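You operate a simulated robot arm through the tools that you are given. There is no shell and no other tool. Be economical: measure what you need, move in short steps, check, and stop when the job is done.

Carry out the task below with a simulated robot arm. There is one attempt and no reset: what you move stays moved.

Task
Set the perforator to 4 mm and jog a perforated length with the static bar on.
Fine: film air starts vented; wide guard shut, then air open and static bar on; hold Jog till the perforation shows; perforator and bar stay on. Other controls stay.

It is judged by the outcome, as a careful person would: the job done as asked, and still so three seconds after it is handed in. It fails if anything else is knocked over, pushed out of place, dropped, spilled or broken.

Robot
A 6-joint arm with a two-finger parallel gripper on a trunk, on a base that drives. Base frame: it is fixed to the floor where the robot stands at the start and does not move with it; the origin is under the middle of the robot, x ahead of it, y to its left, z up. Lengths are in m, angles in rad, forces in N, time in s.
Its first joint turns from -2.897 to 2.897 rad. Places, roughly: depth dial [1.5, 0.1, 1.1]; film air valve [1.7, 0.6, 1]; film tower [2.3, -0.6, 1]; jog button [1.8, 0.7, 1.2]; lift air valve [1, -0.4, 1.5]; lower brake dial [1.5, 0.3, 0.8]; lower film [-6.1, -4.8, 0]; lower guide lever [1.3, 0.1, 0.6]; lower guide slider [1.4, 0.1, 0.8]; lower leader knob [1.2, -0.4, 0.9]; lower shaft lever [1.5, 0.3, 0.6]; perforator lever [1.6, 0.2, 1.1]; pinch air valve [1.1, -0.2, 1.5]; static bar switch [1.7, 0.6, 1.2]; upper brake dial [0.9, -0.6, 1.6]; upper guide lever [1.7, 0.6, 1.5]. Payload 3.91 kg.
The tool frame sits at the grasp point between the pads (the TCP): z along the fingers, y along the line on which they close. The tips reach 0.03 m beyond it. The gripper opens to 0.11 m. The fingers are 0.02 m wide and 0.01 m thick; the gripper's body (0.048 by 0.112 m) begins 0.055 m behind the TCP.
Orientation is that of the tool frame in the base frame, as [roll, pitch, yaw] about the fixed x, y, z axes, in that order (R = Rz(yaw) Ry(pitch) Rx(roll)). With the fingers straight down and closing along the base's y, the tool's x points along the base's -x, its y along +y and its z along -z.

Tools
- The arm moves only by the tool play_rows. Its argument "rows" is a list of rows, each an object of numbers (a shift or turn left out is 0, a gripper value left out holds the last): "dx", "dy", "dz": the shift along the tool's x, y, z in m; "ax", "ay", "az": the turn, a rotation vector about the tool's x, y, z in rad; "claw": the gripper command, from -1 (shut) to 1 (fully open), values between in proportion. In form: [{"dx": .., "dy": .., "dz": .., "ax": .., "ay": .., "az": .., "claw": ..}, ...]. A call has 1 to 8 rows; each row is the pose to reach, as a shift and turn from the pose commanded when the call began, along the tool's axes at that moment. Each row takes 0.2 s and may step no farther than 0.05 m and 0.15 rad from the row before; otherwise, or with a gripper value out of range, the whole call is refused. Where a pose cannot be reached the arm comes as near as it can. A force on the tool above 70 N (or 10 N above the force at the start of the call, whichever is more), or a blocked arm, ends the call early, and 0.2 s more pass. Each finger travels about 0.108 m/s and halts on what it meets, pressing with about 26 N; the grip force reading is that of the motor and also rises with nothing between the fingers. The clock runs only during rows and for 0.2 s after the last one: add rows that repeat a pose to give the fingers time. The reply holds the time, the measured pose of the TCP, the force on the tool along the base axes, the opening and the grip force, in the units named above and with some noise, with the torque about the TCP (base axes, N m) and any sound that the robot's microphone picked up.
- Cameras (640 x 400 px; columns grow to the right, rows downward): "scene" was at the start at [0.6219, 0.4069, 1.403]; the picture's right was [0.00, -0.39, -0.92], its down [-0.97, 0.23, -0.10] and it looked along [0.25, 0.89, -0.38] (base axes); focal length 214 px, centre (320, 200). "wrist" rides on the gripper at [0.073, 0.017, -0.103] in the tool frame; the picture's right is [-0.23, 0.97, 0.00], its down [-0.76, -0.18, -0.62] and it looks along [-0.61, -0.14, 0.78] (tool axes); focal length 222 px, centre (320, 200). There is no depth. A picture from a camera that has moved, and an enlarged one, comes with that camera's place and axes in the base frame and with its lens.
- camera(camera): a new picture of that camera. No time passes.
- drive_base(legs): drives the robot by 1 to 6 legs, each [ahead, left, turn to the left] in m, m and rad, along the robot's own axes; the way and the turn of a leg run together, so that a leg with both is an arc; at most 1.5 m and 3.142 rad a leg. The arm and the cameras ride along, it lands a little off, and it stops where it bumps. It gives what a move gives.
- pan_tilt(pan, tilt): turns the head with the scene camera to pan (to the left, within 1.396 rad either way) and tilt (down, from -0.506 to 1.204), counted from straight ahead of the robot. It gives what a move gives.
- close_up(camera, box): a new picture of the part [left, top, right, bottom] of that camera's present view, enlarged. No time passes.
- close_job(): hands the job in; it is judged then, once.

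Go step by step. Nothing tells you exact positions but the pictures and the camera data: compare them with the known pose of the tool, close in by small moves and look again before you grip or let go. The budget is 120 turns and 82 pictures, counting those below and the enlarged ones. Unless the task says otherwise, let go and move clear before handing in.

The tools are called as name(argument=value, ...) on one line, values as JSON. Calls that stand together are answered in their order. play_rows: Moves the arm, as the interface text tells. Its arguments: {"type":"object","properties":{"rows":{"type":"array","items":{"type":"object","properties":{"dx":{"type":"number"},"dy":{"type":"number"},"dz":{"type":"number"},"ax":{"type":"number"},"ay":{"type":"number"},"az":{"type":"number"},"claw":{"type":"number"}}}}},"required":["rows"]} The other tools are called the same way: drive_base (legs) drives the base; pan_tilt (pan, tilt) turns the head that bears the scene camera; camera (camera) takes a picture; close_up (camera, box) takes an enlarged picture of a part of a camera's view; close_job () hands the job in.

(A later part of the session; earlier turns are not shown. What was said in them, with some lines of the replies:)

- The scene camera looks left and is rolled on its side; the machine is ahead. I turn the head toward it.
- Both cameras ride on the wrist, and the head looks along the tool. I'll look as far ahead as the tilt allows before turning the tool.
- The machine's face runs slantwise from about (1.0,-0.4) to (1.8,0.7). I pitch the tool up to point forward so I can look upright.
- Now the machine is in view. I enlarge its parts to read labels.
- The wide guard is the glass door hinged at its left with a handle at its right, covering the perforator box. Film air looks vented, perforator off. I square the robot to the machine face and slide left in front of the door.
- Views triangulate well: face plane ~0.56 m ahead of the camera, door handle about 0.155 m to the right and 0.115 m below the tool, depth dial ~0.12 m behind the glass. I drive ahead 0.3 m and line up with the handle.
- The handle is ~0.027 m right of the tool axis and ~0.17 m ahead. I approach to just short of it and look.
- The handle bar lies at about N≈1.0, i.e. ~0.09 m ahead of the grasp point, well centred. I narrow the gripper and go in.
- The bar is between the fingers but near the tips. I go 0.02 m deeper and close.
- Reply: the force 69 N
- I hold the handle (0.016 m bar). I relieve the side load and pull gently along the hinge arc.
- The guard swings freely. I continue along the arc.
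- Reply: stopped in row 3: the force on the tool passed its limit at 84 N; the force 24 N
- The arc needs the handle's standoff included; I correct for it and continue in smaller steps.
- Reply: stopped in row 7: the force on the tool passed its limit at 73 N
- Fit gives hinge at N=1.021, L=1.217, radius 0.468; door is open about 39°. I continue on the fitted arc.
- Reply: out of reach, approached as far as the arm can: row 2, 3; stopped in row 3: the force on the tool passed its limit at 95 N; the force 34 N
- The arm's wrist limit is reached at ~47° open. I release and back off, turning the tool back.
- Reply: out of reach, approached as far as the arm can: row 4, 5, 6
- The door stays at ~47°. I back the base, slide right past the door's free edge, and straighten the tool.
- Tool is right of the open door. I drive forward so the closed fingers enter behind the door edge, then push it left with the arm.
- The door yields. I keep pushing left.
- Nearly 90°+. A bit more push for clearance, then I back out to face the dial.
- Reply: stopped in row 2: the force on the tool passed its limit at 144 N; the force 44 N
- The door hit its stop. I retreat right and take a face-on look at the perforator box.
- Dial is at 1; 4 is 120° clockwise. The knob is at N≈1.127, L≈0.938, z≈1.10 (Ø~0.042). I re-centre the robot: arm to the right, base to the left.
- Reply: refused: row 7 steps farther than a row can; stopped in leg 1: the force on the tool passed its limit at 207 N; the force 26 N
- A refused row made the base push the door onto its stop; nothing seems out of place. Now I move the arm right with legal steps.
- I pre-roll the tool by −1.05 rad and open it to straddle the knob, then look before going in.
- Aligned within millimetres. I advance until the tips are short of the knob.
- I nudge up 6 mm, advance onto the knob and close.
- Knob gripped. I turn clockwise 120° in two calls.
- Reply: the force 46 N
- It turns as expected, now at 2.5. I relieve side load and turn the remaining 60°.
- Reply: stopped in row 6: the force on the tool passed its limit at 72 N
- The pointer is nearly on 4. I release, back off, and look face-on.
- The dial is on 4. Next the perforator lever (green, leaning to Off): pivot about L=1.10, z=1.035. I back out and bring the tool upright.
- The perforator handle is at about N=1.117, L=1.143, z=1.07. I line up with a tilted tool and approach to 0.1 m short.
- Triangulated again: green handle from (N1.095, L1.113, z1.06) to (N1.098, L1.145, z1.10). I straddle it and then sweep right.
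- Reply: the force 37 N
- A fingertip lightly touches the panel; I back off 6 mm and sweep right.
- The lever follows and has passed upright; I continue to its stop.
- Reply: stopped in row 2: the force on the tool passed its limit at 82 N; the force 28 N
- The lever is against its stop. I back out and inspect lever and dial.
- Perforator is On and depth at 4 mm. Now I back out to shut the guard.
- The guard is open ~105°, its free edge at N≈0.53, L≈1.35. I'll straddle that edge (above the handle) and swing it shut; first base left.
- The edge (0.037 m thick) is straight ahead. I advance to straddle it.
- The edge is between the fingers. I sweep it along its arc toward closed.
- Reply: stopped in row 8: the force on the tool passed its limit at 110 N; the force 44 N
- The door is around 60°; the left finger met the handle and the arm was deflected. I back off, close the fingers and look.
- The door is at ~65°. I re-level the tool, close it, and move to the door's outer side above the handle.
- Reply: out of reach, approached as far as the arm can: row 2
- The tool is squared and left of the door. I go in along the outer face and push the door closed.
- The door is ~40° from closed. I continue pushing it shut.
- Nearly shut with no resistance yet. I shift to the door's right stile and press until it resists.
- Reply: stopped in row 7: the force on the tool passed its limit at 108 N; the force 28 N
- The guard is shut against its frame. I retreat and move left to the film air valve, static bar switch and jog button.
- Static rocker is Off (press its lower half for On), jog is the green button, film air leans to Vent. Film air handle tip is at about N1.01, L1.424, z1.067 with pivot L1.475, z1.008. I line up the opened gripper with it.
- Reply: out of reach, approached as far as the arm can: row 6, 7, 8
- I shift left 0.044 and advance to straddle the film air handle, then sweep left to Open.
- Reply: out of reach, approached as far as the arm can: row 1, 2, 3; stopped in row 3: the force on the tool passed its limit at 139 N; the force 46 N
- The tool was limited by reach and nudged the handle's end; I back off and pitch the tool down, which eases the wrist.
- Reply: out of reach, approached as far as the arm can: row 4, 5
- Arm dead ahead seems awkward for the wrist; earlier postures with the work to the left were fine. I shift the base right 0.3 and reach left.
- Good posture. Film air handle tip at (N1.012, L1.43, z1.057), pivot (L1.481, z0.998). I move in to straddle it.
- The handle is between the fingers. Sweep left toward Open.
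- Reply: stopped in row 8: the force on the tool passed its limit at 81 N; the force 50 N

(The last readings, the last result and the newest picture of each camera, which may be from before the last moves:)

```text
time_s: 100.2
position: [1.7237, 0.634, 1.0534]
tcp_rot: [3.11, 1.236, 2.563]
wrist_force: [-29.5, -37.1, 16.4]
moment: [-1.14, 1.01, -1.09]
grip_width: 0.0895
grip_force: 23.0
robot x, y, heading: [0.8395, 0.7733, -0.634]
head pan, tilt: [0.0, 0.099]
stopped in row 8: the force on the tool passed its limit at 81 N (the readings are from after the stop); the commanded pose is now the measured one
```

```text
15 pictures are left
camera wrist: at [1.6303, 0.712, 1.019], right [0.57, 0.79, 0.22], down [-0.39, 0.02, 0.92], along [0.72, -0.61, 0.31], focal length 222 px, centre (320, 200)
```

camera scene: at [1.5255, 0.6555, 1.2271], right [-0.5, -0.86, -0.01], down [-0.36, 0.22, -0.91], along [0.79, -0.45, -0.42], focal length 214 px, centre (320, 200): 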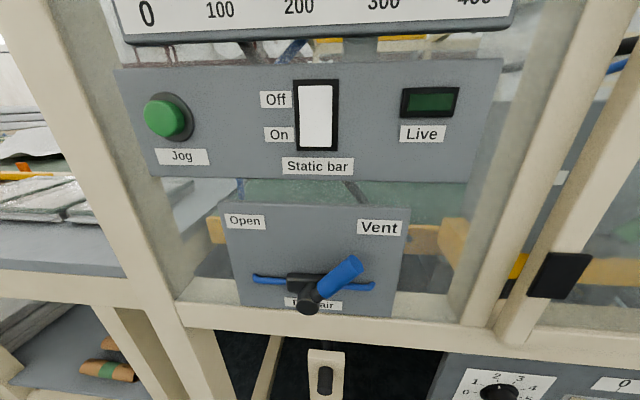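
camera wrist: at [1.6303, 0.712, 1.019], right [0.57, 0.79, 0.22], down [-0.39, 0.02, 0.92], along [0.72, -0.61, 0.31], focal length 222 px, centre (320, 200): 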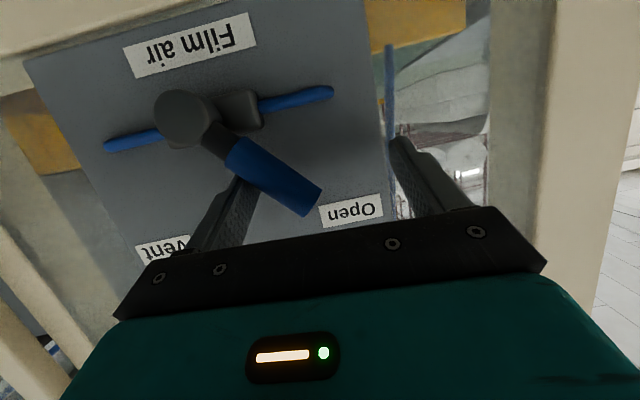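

Film air is Open at its stop. I withdraw, close and level the tool, and raise it to the static bar switch.

play_rows(rows=[{"dy": -0.02}, {"dy": -0.02, "dz": -0.05}, {"dy": -0.02, "dz": -0.1}, {"dy": -0.02, "dz": -0.15}, {"dy": -0.02, "dz": -0.15, "ay": -0.12, "claw": -1}, {"dy": -0.02, "dz": -0.15, "ay": -0.24}, {"dy": -0.02, "dz": -0.15, "ay": -0.335}, {"dy": -0.02, "dz": -0.15, "ay": -0.335}])

play_rows(rows=[{"dx": -0.045}, {"dx": -0.09}])

camera(camera="scene")

```text
time_s: 102.0
position: [1.5969, 0.6976, 1.0999]
tcp_rot: [1.813, 1.56, 1.276]
wrist_force: [0.5, -0.9, -0.8]
moment: [0.02, 0.01, -0.02]
grip_width: 0.0002
grip_force: 26.2
robot x, y, heading: [0.8395, 0.7729, -0.625]
head pan, tilt: [0.0, 0.099]
```

```text
time_s: 102.6
position: [1.5959, 0.6973, 1.1889]
tcp_rot: [1.939, 1.56, 1.401]
wrist_force: [-0.6, 0.0, -0.7]
moment: [0.0, -0.03, -0.01]
grip_width: 0.0002
grip_force: 26.2
robot x, y, heading: [0.8358, 0.7778, -0.633]
head pan, tilt: [0.0, 0.099]
```

```text
14 pictures are left
camera scene: at [1.5626, 0.717, 1.2916], right [-0.51, -0.86, -0.01], down [-0.08, 0.06, -0.99], along [0.85, -0.51, -0.1], focal length 214 px, centre (320, 200)
```

scene: 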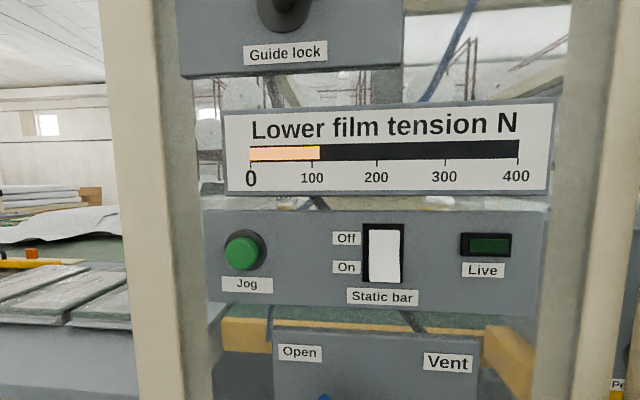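

I align closed fingertips with the rocker's lower (On) half and press.

play_rows(rows=[{"dy": -0.034, "dz": 0.03}, {"dy": -0.067, "dz": 0.06}, {"dy": -0.067, "dz": 0.1}, {"dy": -0.067, "dz": 0.13}, {"dy": -0.067, "dz": 0.145}, {"dy": -0.067, "dz": 0.155}, {"dy": -0.067, "dz": 0.165}])

camera(camera="scene")

```text
time_s: 103.8
position: [1.6825, 0.5664, 1.1871]
tcp_rot: [1.86, 1.56, 1.322]
wrist_force: [-31.1, 11.3, -1.8]
moment: [-0.02, -0.24, -0.54]
grip_width: 0.0
grip_force: 26.1
robot x, y, heading: [0.8335, 0.775, -0.627]
head pan, tilt: [0.0, 0.099]
stopped in row 6: the force on the tool passed its limit at 97 N (the readings are from after the stop); the commanded pose is now the measured one
```

```text
13 pictures are left
camera scene: at [1.6495, 0.5866, 1.2911], right [-0.51, -0.86, -0.01], down [-0.08, 0.06, -0.99], along [0.85, -0.51, -0.1], focal length 214 px, centre (320, 200)
```

scene: 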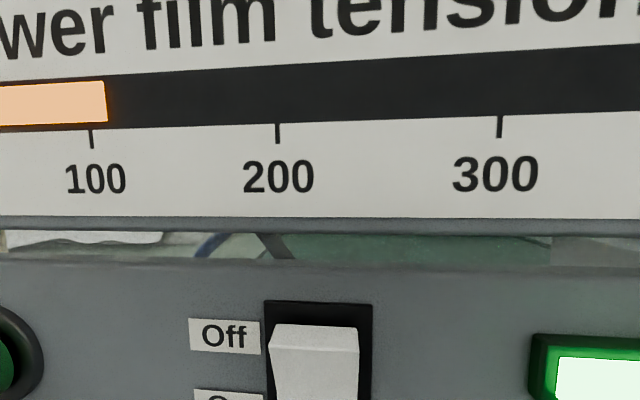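

The Live lamp is lit: static bar on. I back off and move to the jog button.

play_rows(rows=[{"dz": -0.049}, {"dx": -0.01, "dy": 0.045, "dz": -0.05}, {"dx": -0.02, "dy": 0.09, "dz": -0.045}, {"dx": -0.025, "dy": 0.13, "dz": -0.04}, {"dx": -0.025, "dy": 0.162, "dz": -0.039}, {"dx": -0.025, "dy": 0.162, "dz": -0.02}])

camera(camera="wrist")

```text
time_s: 105.2
position: [1.7514, 0.7151, 1.2139]
tcp_rot: [2.022, 1.558, 1.486]
wrist_force: [-0.9, 0.5, -1.2]
moment: [0.05, 0.02, 0.0]
grip_width: 0.0
grip_force: 26.2
robot x, y, heading: [0.8374, 0.773, -0.628]
head pan, tilt: [0.0, 0.099]
```

```text
12 pictures are left
camera wrist: at [1.6726, 0.7843, 1.1423], right [0.5, 0.83, 0.24], down [-0.63, 0.16, 0.76], along [0.6, -0.53, 0.6], focal length 222 px, centre (320, 200)
```

wrist: 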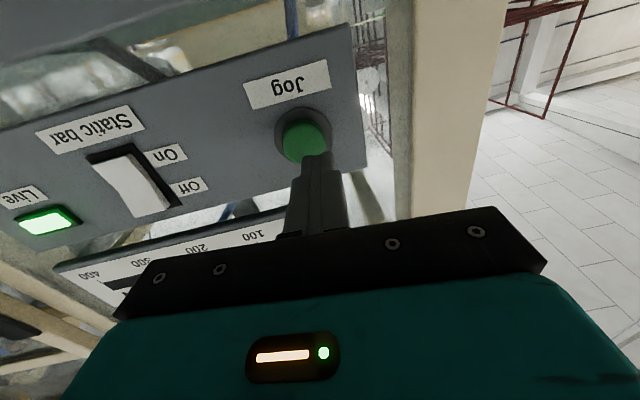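

Aimed at the button within a few mm. I press gently.

play_rows(rows=[{"dx": 0.003, "dy": -0.006, "dz": 0.02}, {"dx": 0.003, "dy": -0.006, "dz": 0.028}, {"dx": 0.003, "dy": -0.006, "dz": 0.034}, {"dx": 0.003, "dy": -0.006, "dz": 0.038}])

camera(camera="wrist")

```text
time_s: 106.2
position: [1.7791, 0.6914, 1.2126]
tcp_rot: [1.965, 1.559, 1.43]
wrist_force: [-35.0, 10.3, -5.1]
moment: [0.08, 0.14, -0.46]
grip_width: 0.0001
grip_force: 26.1
robot x, y, heading: [0.8337, 0.771, -0.626]
head pan, tilt: [0.0, 0.099]
heard: click
```

```text
11 pictures are left
camera wrist: at [1.6994, 0.7605, 1.1392], right [0.5, 0.83, 0.24], down [-0.63, 0.16, 0.76], along [0.6, -0.53, 0.6], focal length 222 px, centre (320, 200)
```

wrist: 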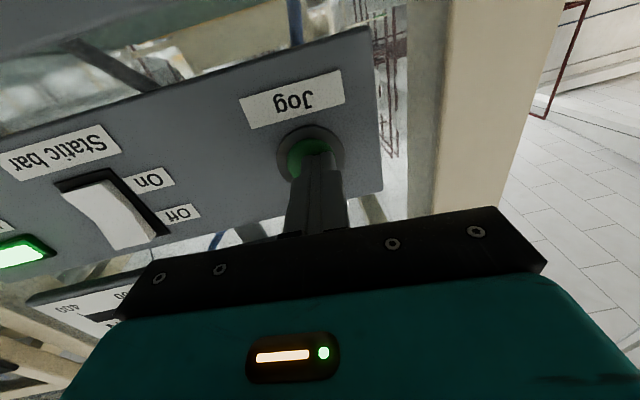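

A click: Jog is pressed. I hold it and listen.

play_rows(rows=[{"dz": 0}, {"dz": 0}, {"dz": 0}, {"dz": 0}, {"dz": 0}, {"dz": 0}, {"dz": 0}, {"dz": 0}])

camera(camera="scene")

```text
time_s: 108.0
position: [1.7793, 0.6913, 1.2127]
tcp_rot: [1.939, 1.561, 1.401]
wrist_force: [-27.8, 21.6, 1.6]
moment: [-0.02, -0.03, -0.09]
grip_width: 0.0
grip_force: 25.8
robot x, y, heading: [0.8347, 0.7738, -0.629]
head pan, tilt: [0.0, 0.099]
```

```text
10 pictures are left
camera scene: at [1.7458, 0.7116, 1.314], right [-0.51, -0.86, -0.01], down [-0.08, 0.06, -0.99], along [0.86, -0.51, -0.1], focal length 214 px, centre (320, 200)
```

scene: 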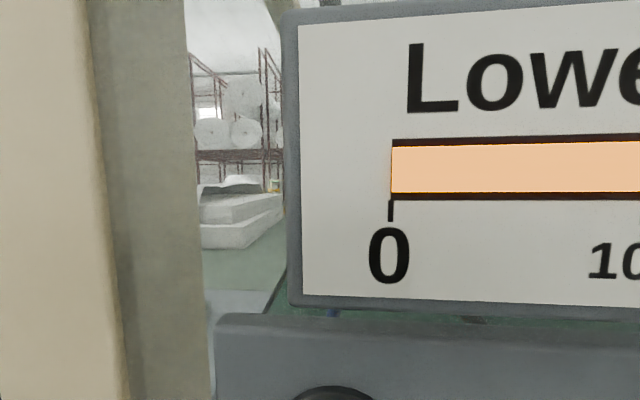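

Holding on; I turn the head to the right toward the film past the perforator to watch for the perforation.

pan_tilt(pan=-0.75, tilt=0.3)

camera(camera="scene")

```text
time_s: 109.1
position: [1.7803, 0.6913, 1.2112]
tcp_rot: [1.947, 1.561, 1.411]
wrist_force: [-26.2, 24.1, 4.3]
moment: [-0.02, -0.12, 0.01]
grip_width: 0.0001
grip_force: 26.1
robot x, y, heading: [0.8375, 0.7726, -0.628]
head pan, tilt: [-0.75, 0.3]
```

```text
9 pictures are left
camera scene: at [1.6929, 0.6693, 1.2947], right [-0.96, -0.28, 0.0], down [-0.08, 0.29, -0.95], along [0.27, -0.91, -0.3], focal length 214 px, centre (320, 200)
```

scene: 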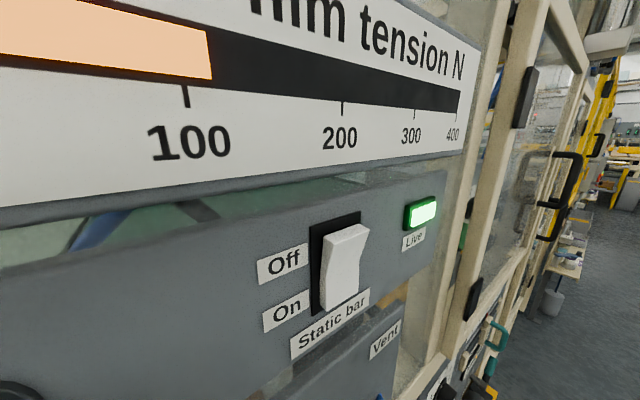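

The film isn't visible from here. I hold about 1.6 s longer, then release and check through the glass.

play_rows(rows=[{"dz": 0}, {"dz": 0}, {"dz": 0}, {"dz": 0}, {"dz": 0}, {"dz": 0}, {"dz": 0}, {"dz": 0}])

play_rows(rows=[{"dz": -0.04}, {"dz": -0.085}, {"dz": -0.13}, {"dz": -0.13, "dy": -0.045}, {"dz": -0.13, "dy": -0.09}, {"dz": -0.13, "dy": -0.135}, {"dz": -0.13, "dy": -0.18}, {"dz": -0.14, "dy": -0.22}])

pan_tilt(pan=-0.2, tilt=0.15)

camera(camera="scene")

```text
time_s: 110.9
position: [1.7793, 0.6909, 1.2129]
tcp_rot: [1.963, 1.561, 1.426]
wrist_force: [-27.6, 24.2, 3.8]
moment: [-0.05, -0.06, 0.05]
grip_width: 0.0001
grip_force: 26.1
robot x, y, heading: [0.8377, 0.7723, -0.629]
head pan, tilt: [-0.75, 0.3]
```

```text
time_s: 112.7
position: [1.5493, 0.5752, 1.2076]
tcp_rot: [2.149, 1.561, 1.611]
wrist_force: [-0.3, -0.1, -0.1]
moment: [-0.05, -0.01, 0.0]
grip_width: 0.0001
grip_force: 26.0
robot x, y, heading: [0.8383, 0.7758, -0.628]
head pan, tilt: [-0.75, 0.3]
```

```text
time_s: 113.7
position: [1.5491, 0.5749, 1.2072]
tcp_rot: [2.075, 1.557, 1.538]
wrist_force: [0.0, 0.5, 0.1]
moment: [0.01, 0.04, 0.04]
grip_width: 0.0
grip_force: 26.4
robot x, y, heading: [0.8371, 0.7728, -0.623]
head pan, tilt: [-0.201, 0.15]
```

```text
8 pictures are left
camera scene: at [1.5053, 0.579, 1.3067], right [-0.67, -0.74, -0.01], down [-0.11, 0.11, -0.99], along [0.73, -0.66, -0.16], focal length 214 px, centre (320, 200)
```

scene: 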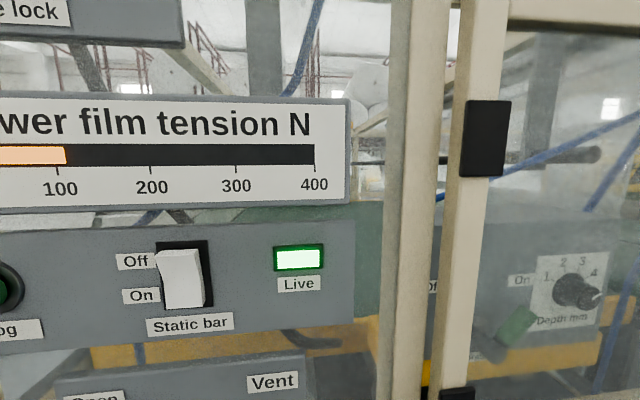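

Static stays on. To see the film behind the box I move in front of the guard glass and higher.

drive_base(legs=[[-0.15, -0.4, 0]])

play_rows(rows=[{"dx": -0.045}, {"dx": -0.09}, {"dx": -0.135}, {"dx": -0.18}])

pan_tilt(pan=-0.1, tilt=0.35)

camera(camera="scene")

```text
time_s: 116.3
position: [1.1908, 0.3336, 1.2088]
tcp_rot: [2.078, 1.558, 1.537]
wrist_force: [0.0, 0.3, 1.2]
moment: [0.0, 0.04, 0.02]
grip_width: 0.0
grip_force: 25.8
robot x, y, heading: [0.4801, 0.5314, -0.632]
head pan, tilt: [-0.201, 0.15]
```

```text
time_s: 117.3
position: [1.1898, 0.332, 1.3884]
tcp_rot: [2.167, 1.558, 1.628]
wrist_force: [0.1, -1.1, 0.1]
moment: [-0.02, -0.02, -0.02]
grip_width: 0.0
grip_force: 26.1
robot x, y, heading: [0.475, 0.5326, -0.63]
head pan, tilt: [-0.201, 0.15]
```

```text
time_s: 118.1
position: [1.1891, 0.3304, 1.3888]
tcp_rot: [2.082, 1.556, 1.542]
wrist_force: [0.2, 0.2, 0.1]
moment: [0.0, 0.01, 0.01]
grip_width: 0.0
grip_force: 26.2
robot x, y, heading: [0.475, 0.5336, -0.627]
head pan, tilt: [-0.099, 0.351]
```

```text
7 pictures are left
camera scene: at [1.1523, 0.343, 1.4675], right [-0.6, -0.8, -0.01], down [-0.27, 0.22, -0.94], along [0.75, -0.56, -0.35], focal length 214 px, centre (320, 200)
```

scene: 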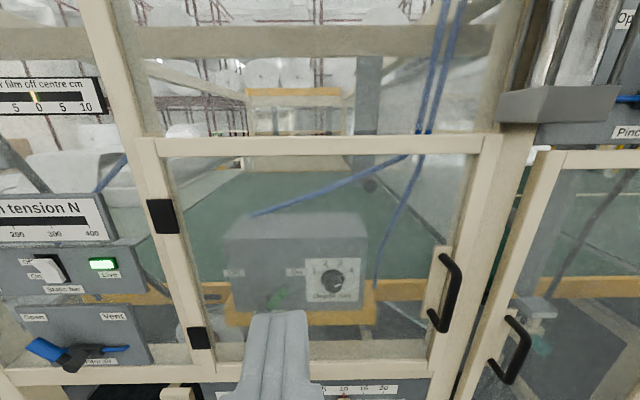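

close_up(camera="scene", box=[140, 50, 480, 330])

```text
1.43 times, centred on (310, 190) of scene
camera zoom: at [1.1523, 0.343, 1.4675], right [-0.6, -0.8, -0.01], down [-0.27, 0.22, -0.94], along [0.75, -0.56, -0.35], focal length 306 px, centre (334, 214)
```

zoom: 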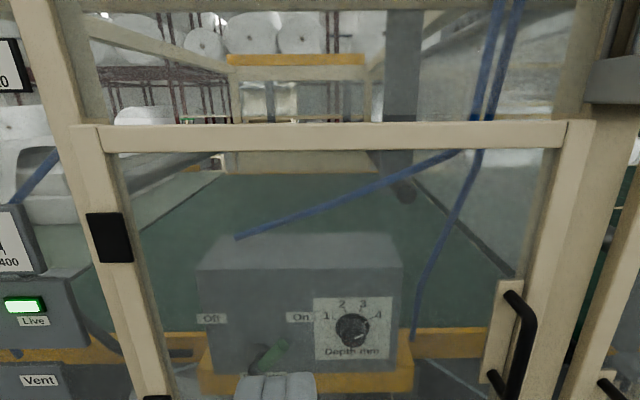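

Dial 4, perforator On and Live lamp all hold. The hazy film web is to the right of the box; I enlarge it to look for perforation.

close_up(camera="scene", box=[350, 140, 480, 330])

```text
2.11 times, centred on (415, 235) of scene
camera zoom: at [1.1523, 0.343, 1.4675], right [-0.6, -0.8, -0.01], down [-0.27, 0.22, -0.94], along [0.75, -0.56, -0.35], focal length 452 px, centre (120, 126)
```

zoom: 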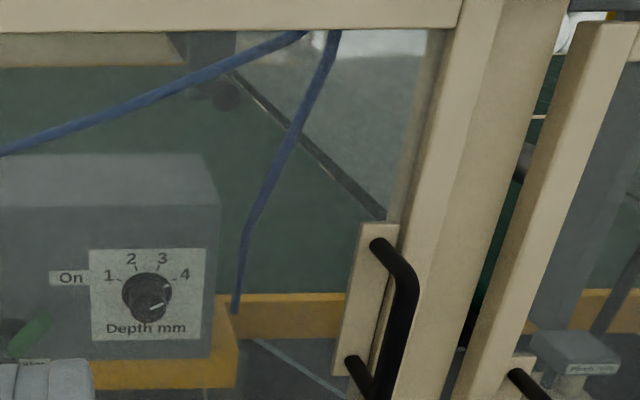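

I zoom on the film tower at the far end of the belt for the perforated length.

close_up(camera="scene", box=[225, 75, 365, 165])

```text
4.44 times, centred on (295, 120) of scene
camera zoom: at [1.1523, 0.343, 1.4675], right [-0.6, -0.8, -0.01], down [-0.27, 0.22, -0.94], along [0.75, -0.56, -0.35], focal length 953 px, centre (431, 556)
```

zoom: 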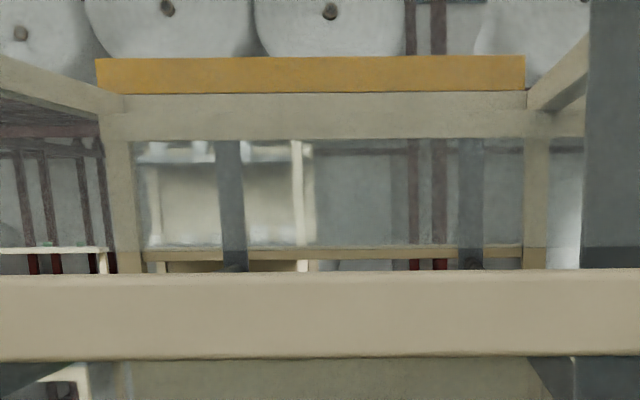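

Nothing clear there. The narrow window on the right holds the film leader with a slanted strip; I look there.

pan_tilt(pan=-0.6, tilt=0.5)

camera(camera="scene")

```text
time_s: 119.0
position: [1.1906, 0.3309, 1.3888]
tcp_rot: [2.081, 1.559, 1.538]
wrist_force: [-0.5, -0.4, 0.8]
moment: [0.01, 0.0, 0.0]
grip_width: 0.0
grip_force: 25.9
robot x, y, heading: [0.4772, 0.5353, -0.629]
head pan, tilt: [-0.6, 0.499]
```

```text
3 pictures are left
camera scene: at [1.1157, 0.3161, 1.4534], right [-0.91, -0.42, -0.01], down [-0.2, 0.45, -0.87], along [0.37, -0.79, -0.49], focal length 214 px, centre (320, 200)
```

scene: 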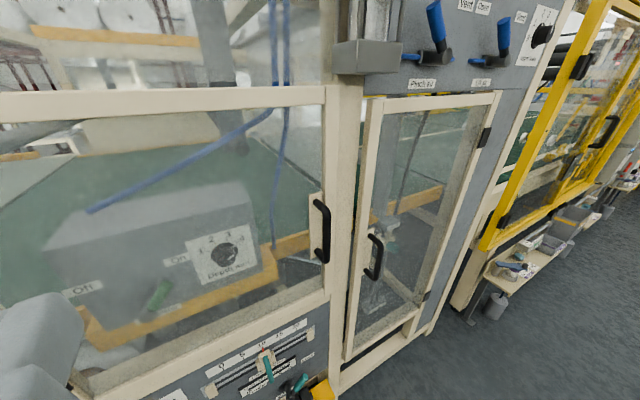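

The guard is flush and everything stands as set, but I couldn't see perforation, so I'll give Jog a second, longer hold. I return to the button.

play_rows(rows=[{"dx": 0.045}, {"dx": 0.09}, {"dx": 0.135}, {"dx": 0.176}])

drive_base(legs=[[0, 0.4, 0], [0.15, 0, 0]])

pan_tilt(pan=0.0, tilt=0.1)

```text
time_s: 120.0
position: [1.1903, 0.3332, 1.2122]
tcp_rot: [1.998, 1.558, 1.459]
wrist_force: [-0.7, 0.3, 0.1]
moment: [0.06, 0.01, 0.02]
grip_width: 0.0
grip_force: 25.9
robot x, y, heading: [0.4758, 0.5324, -0.632]
head pan, tilt: [-0.6, 0.499]
```

```text
time_s: 123.5
position: [1.5477, 0.5724, 1.2126]
tcp_rot: [2.075, 1.56, 1.541]
wrist_force: [-0.6, 0.0, 0.2]
moment: [0.0, 0.01, 0.0]
grip_width: 0.0001
grip_force: 25.9
robot x, y, heading: [0.8327, 0.7737, -0.627]
head pan, tilt: [-0.6, 0.499]
```

```text
time_s: 124.5
position: [1.5477, 0.5714, 1.2121]
tcp_rot: [2.075, 1.56, 1.539]
wrist_force: [-0.1, 1.3, 0.1]
moment: [-0.02, -0.01, 0.03]
grip_width: 0.0002
grip_force: 26.0
robot x, y, heading: [0.8383, 0.7688, -0.629]
head pan, tilt: [0.0, 0.099]
```

The base is back within millimetres; I repeat the known offsets to the button and press.

play_rows(rows=[{"dy": 0.045}, {"dy": 0.09}, {"dy": 0.135}, {"dy": 0.18}, {"dy": 0.221, "dz": 0.02}, {"dy": 0.221, "dz": 0.06}, {"dy": 0.221, "dz": 0.1}])

camera(camera="wrist")

```text
time_s: 126.1
position: [1.7463, 0.7123, 1.2143]
tcp_rot: [2.008, 1.558, 1.473]
wrist_force: [-0.7, 0.0, 0.9]
moment: [0.04, 0.04, 0.03]
grip_width: 0.0
grip_force: 25.9
robot x, y, heading: [0.8328, 0.7689, -0.624]
head pan, tilt: [0.0, 0.099]
```

```text
2 pictures are left
camera wrist: at [1.6662, 0.7809, 1.1428], right [0.5, 0.83, 0.24], down [-0.63, 0.16, 0.76], along [0.6, -0.53, 0.6], focal length 222 px, centre (320, 200)
```

wrist: 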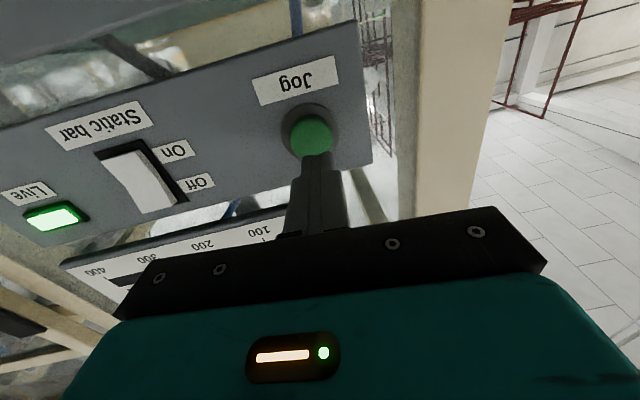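

Aligned. I press and hold for several seconds.

play_rows(rows=[{"dz": 0.022}, {"dz": 0.03}, {"dz": 0.037}, {"dz": 0.043}, {"dz": 0.043}, {"dz": 0.043}, {"dz": 0.043}, {"dz": 0.043}])

play_rows(rows=[{"dz": 0}, {"dz": 0}, {"dz": 0}, {"dz": 0}, {"dz": 0}, {"dz": 0}, {"dz": 0}, {"dz": 0}])

play_rows(rows=[{"dz": 0}, {"dz": 0}, {"dz": 0}, {"dz": 0}, {"dz": 0}, {"dz": 0}, {"dz": 0}, {"dz": 0}])

play_rows(rows=[{"dz": 0}, {"dz": 0}, {"dz": 0}, {"dz": 0}, {"dz": 0}, {"dz": 0}, {"dz": 0}, {"dz": 0}])

play_rows(rows=[{"dz": 0}, {"dz": 0}, {"dz": 0}, {"dz": 0}, {"dz": 0}, {"dz": 0}, {"dz": 0}, {"dz": 0}])

```text
time_s: 127.9
position: [1.7816, 0.6907, 1.2159]
tcp_rot: [1.901, 1.562, 1.368]
wrist_force: [-40.5, 21.3, -7.1]
moment: [0.23, 0.36, -0.33]
grip_width: 0.0
grip_force: 26.3
robot x, y, heading: [0.8293, 0.7668, -0.621]
head pan, tilt: [0.0, 0.099]
heard: click
```

```text
time_s: 129.7
position: [1.781, 0.6919, 1.2163]
tcp_rot: [1.897, 1.56, 1.365]
wrist_force: [-31.4, 32.1, 4.4]
moment: [0.15, 0.08, 0.13]
grip_width: 0.0001
grip_force: 25.8
robot x, y, heading: [0.8341, 0.7667, -0.621]
head pan, tilt: [0.0, 0.099]
```

```text
time_s: 131.5
position: [1.7807, 0.6915, 1.2155]
tcp_rot: [1.925, 1.562, 1.386]
wrist_force: [-31.5, 33.2, 5.6]
moment: [0.13, 0.05, 0.18]
grip_width: 0.0001
grip_force: 25.9
robot x, y, heading: [0.8329, 0.7693, -0.624]
head pan, tilt: [0.0, 0.099]
```

```text
time_s: 133.3
position: [1.7808, 0.6904, 1.2147]
tcp_rot: [1.937, 1.56, 1.401]
wrist_force: [-33.8, 31.9, 1.7]
moment: [0.14, 0.12, 0.04]
grip_width: 0.0
grip_force: 26.3
robot x, y, heading: [0.8357, 0.7679, -0.629]
head pan, tilt: [0.0, 0.099]
```

```text
time_s: 135.1
position: [1.7818, 0.691, 1.2153]
tcp_rot: [1.938, 1.561, 1.404]
wrist_force: [-36.5, 29.5, -1.3]
moment: [0.16, 0.19, -0.04]
grip_width: 0.0001
grip_force: 25.5
robot x, y, heading: [0.8339, 0.7661, -0.619]
head pan, tilt: [0.0, 0.099]
```

Jog was held about 8 s more. I release, retreat with the base, and take a last look at the whole.

play_rows(rows=[{"dz": -0.04}, {"dz": -0.085}, {"dz": -0.13}])

drive_base(legs=[[-0.35, 0, 0], [0, -0.25, 0]])

camera(camera="scene")

```text
time_s: 135.9
position: [1.672, 0.7547, 1.2143]
tcp_rot: [2.163, 1.558, 1.625]
wrist_force: [0.9, -0.2, -0.2]
moment: [-0.01, -0.07, -0.01]
grip_width: 0.0
grip_force: 26.0
robot x, y, heading: [0.8366, 0.773, -0.624]
head pan, tilt: [0.0, 0.099]
```

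```text
time_s: 139.6
position: [1.2401, 0.7575, 1.2145]
tcp_rot: [2.083, 1.559, 1.55]
wrist_force: [-0.8, -0.1, 0.5]
moment: [-0.02, 0.03, -0.01]
grip_width: 0.0002
grip_force: 26.4
robot x, y, heading: [0.4086, 0.7741, -0.624]
head pan, tilt: [0.0, 0.099]
```

```text
1 pictures are left
camera scene: at [1.2083, 0.7769, 1.318], right [-0.51, -0.86, -0.01], down [-0.09, 0.06, -0.99], along [0.86, -0.51, -0.11], focal length 214 px, centre (320, 200)
```

scene: 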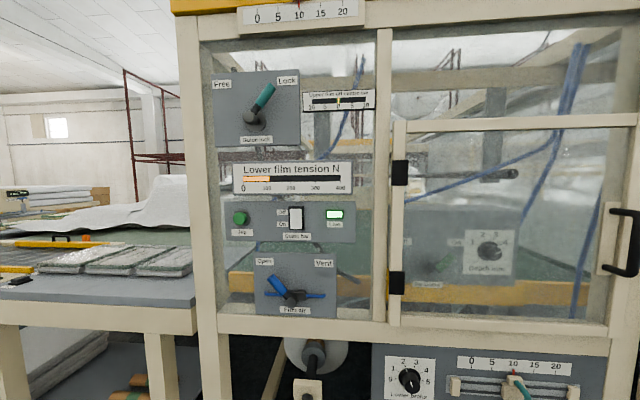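

Guard shut, film air Open, static bar Live, perforator On at 4 mm, and the arm is clear; I hand the job in.

close_job()

```text
The job is handed in.
```

I ran the job through to the end and handed it in, but I never saw the perforation itself. The camera couldn't get a clear view of the film.

- **Perforator:** set to 4 mm and on.
- **Wide guard:** shut before I touched the air or the static bar, and flush in its frame.
- **Film air:** open.
- **Static bar:** on, with its Live lamp lit.
- **Jog:** held twice, about 5 s and then about 8 s. It clicked each time. I made the second hold because I couldn't see any perforation after the first.

While opening the guard, a base move pushed it hard against its open stop (207 N). It swung and shut normally afterwards, and I saw no other control moved.
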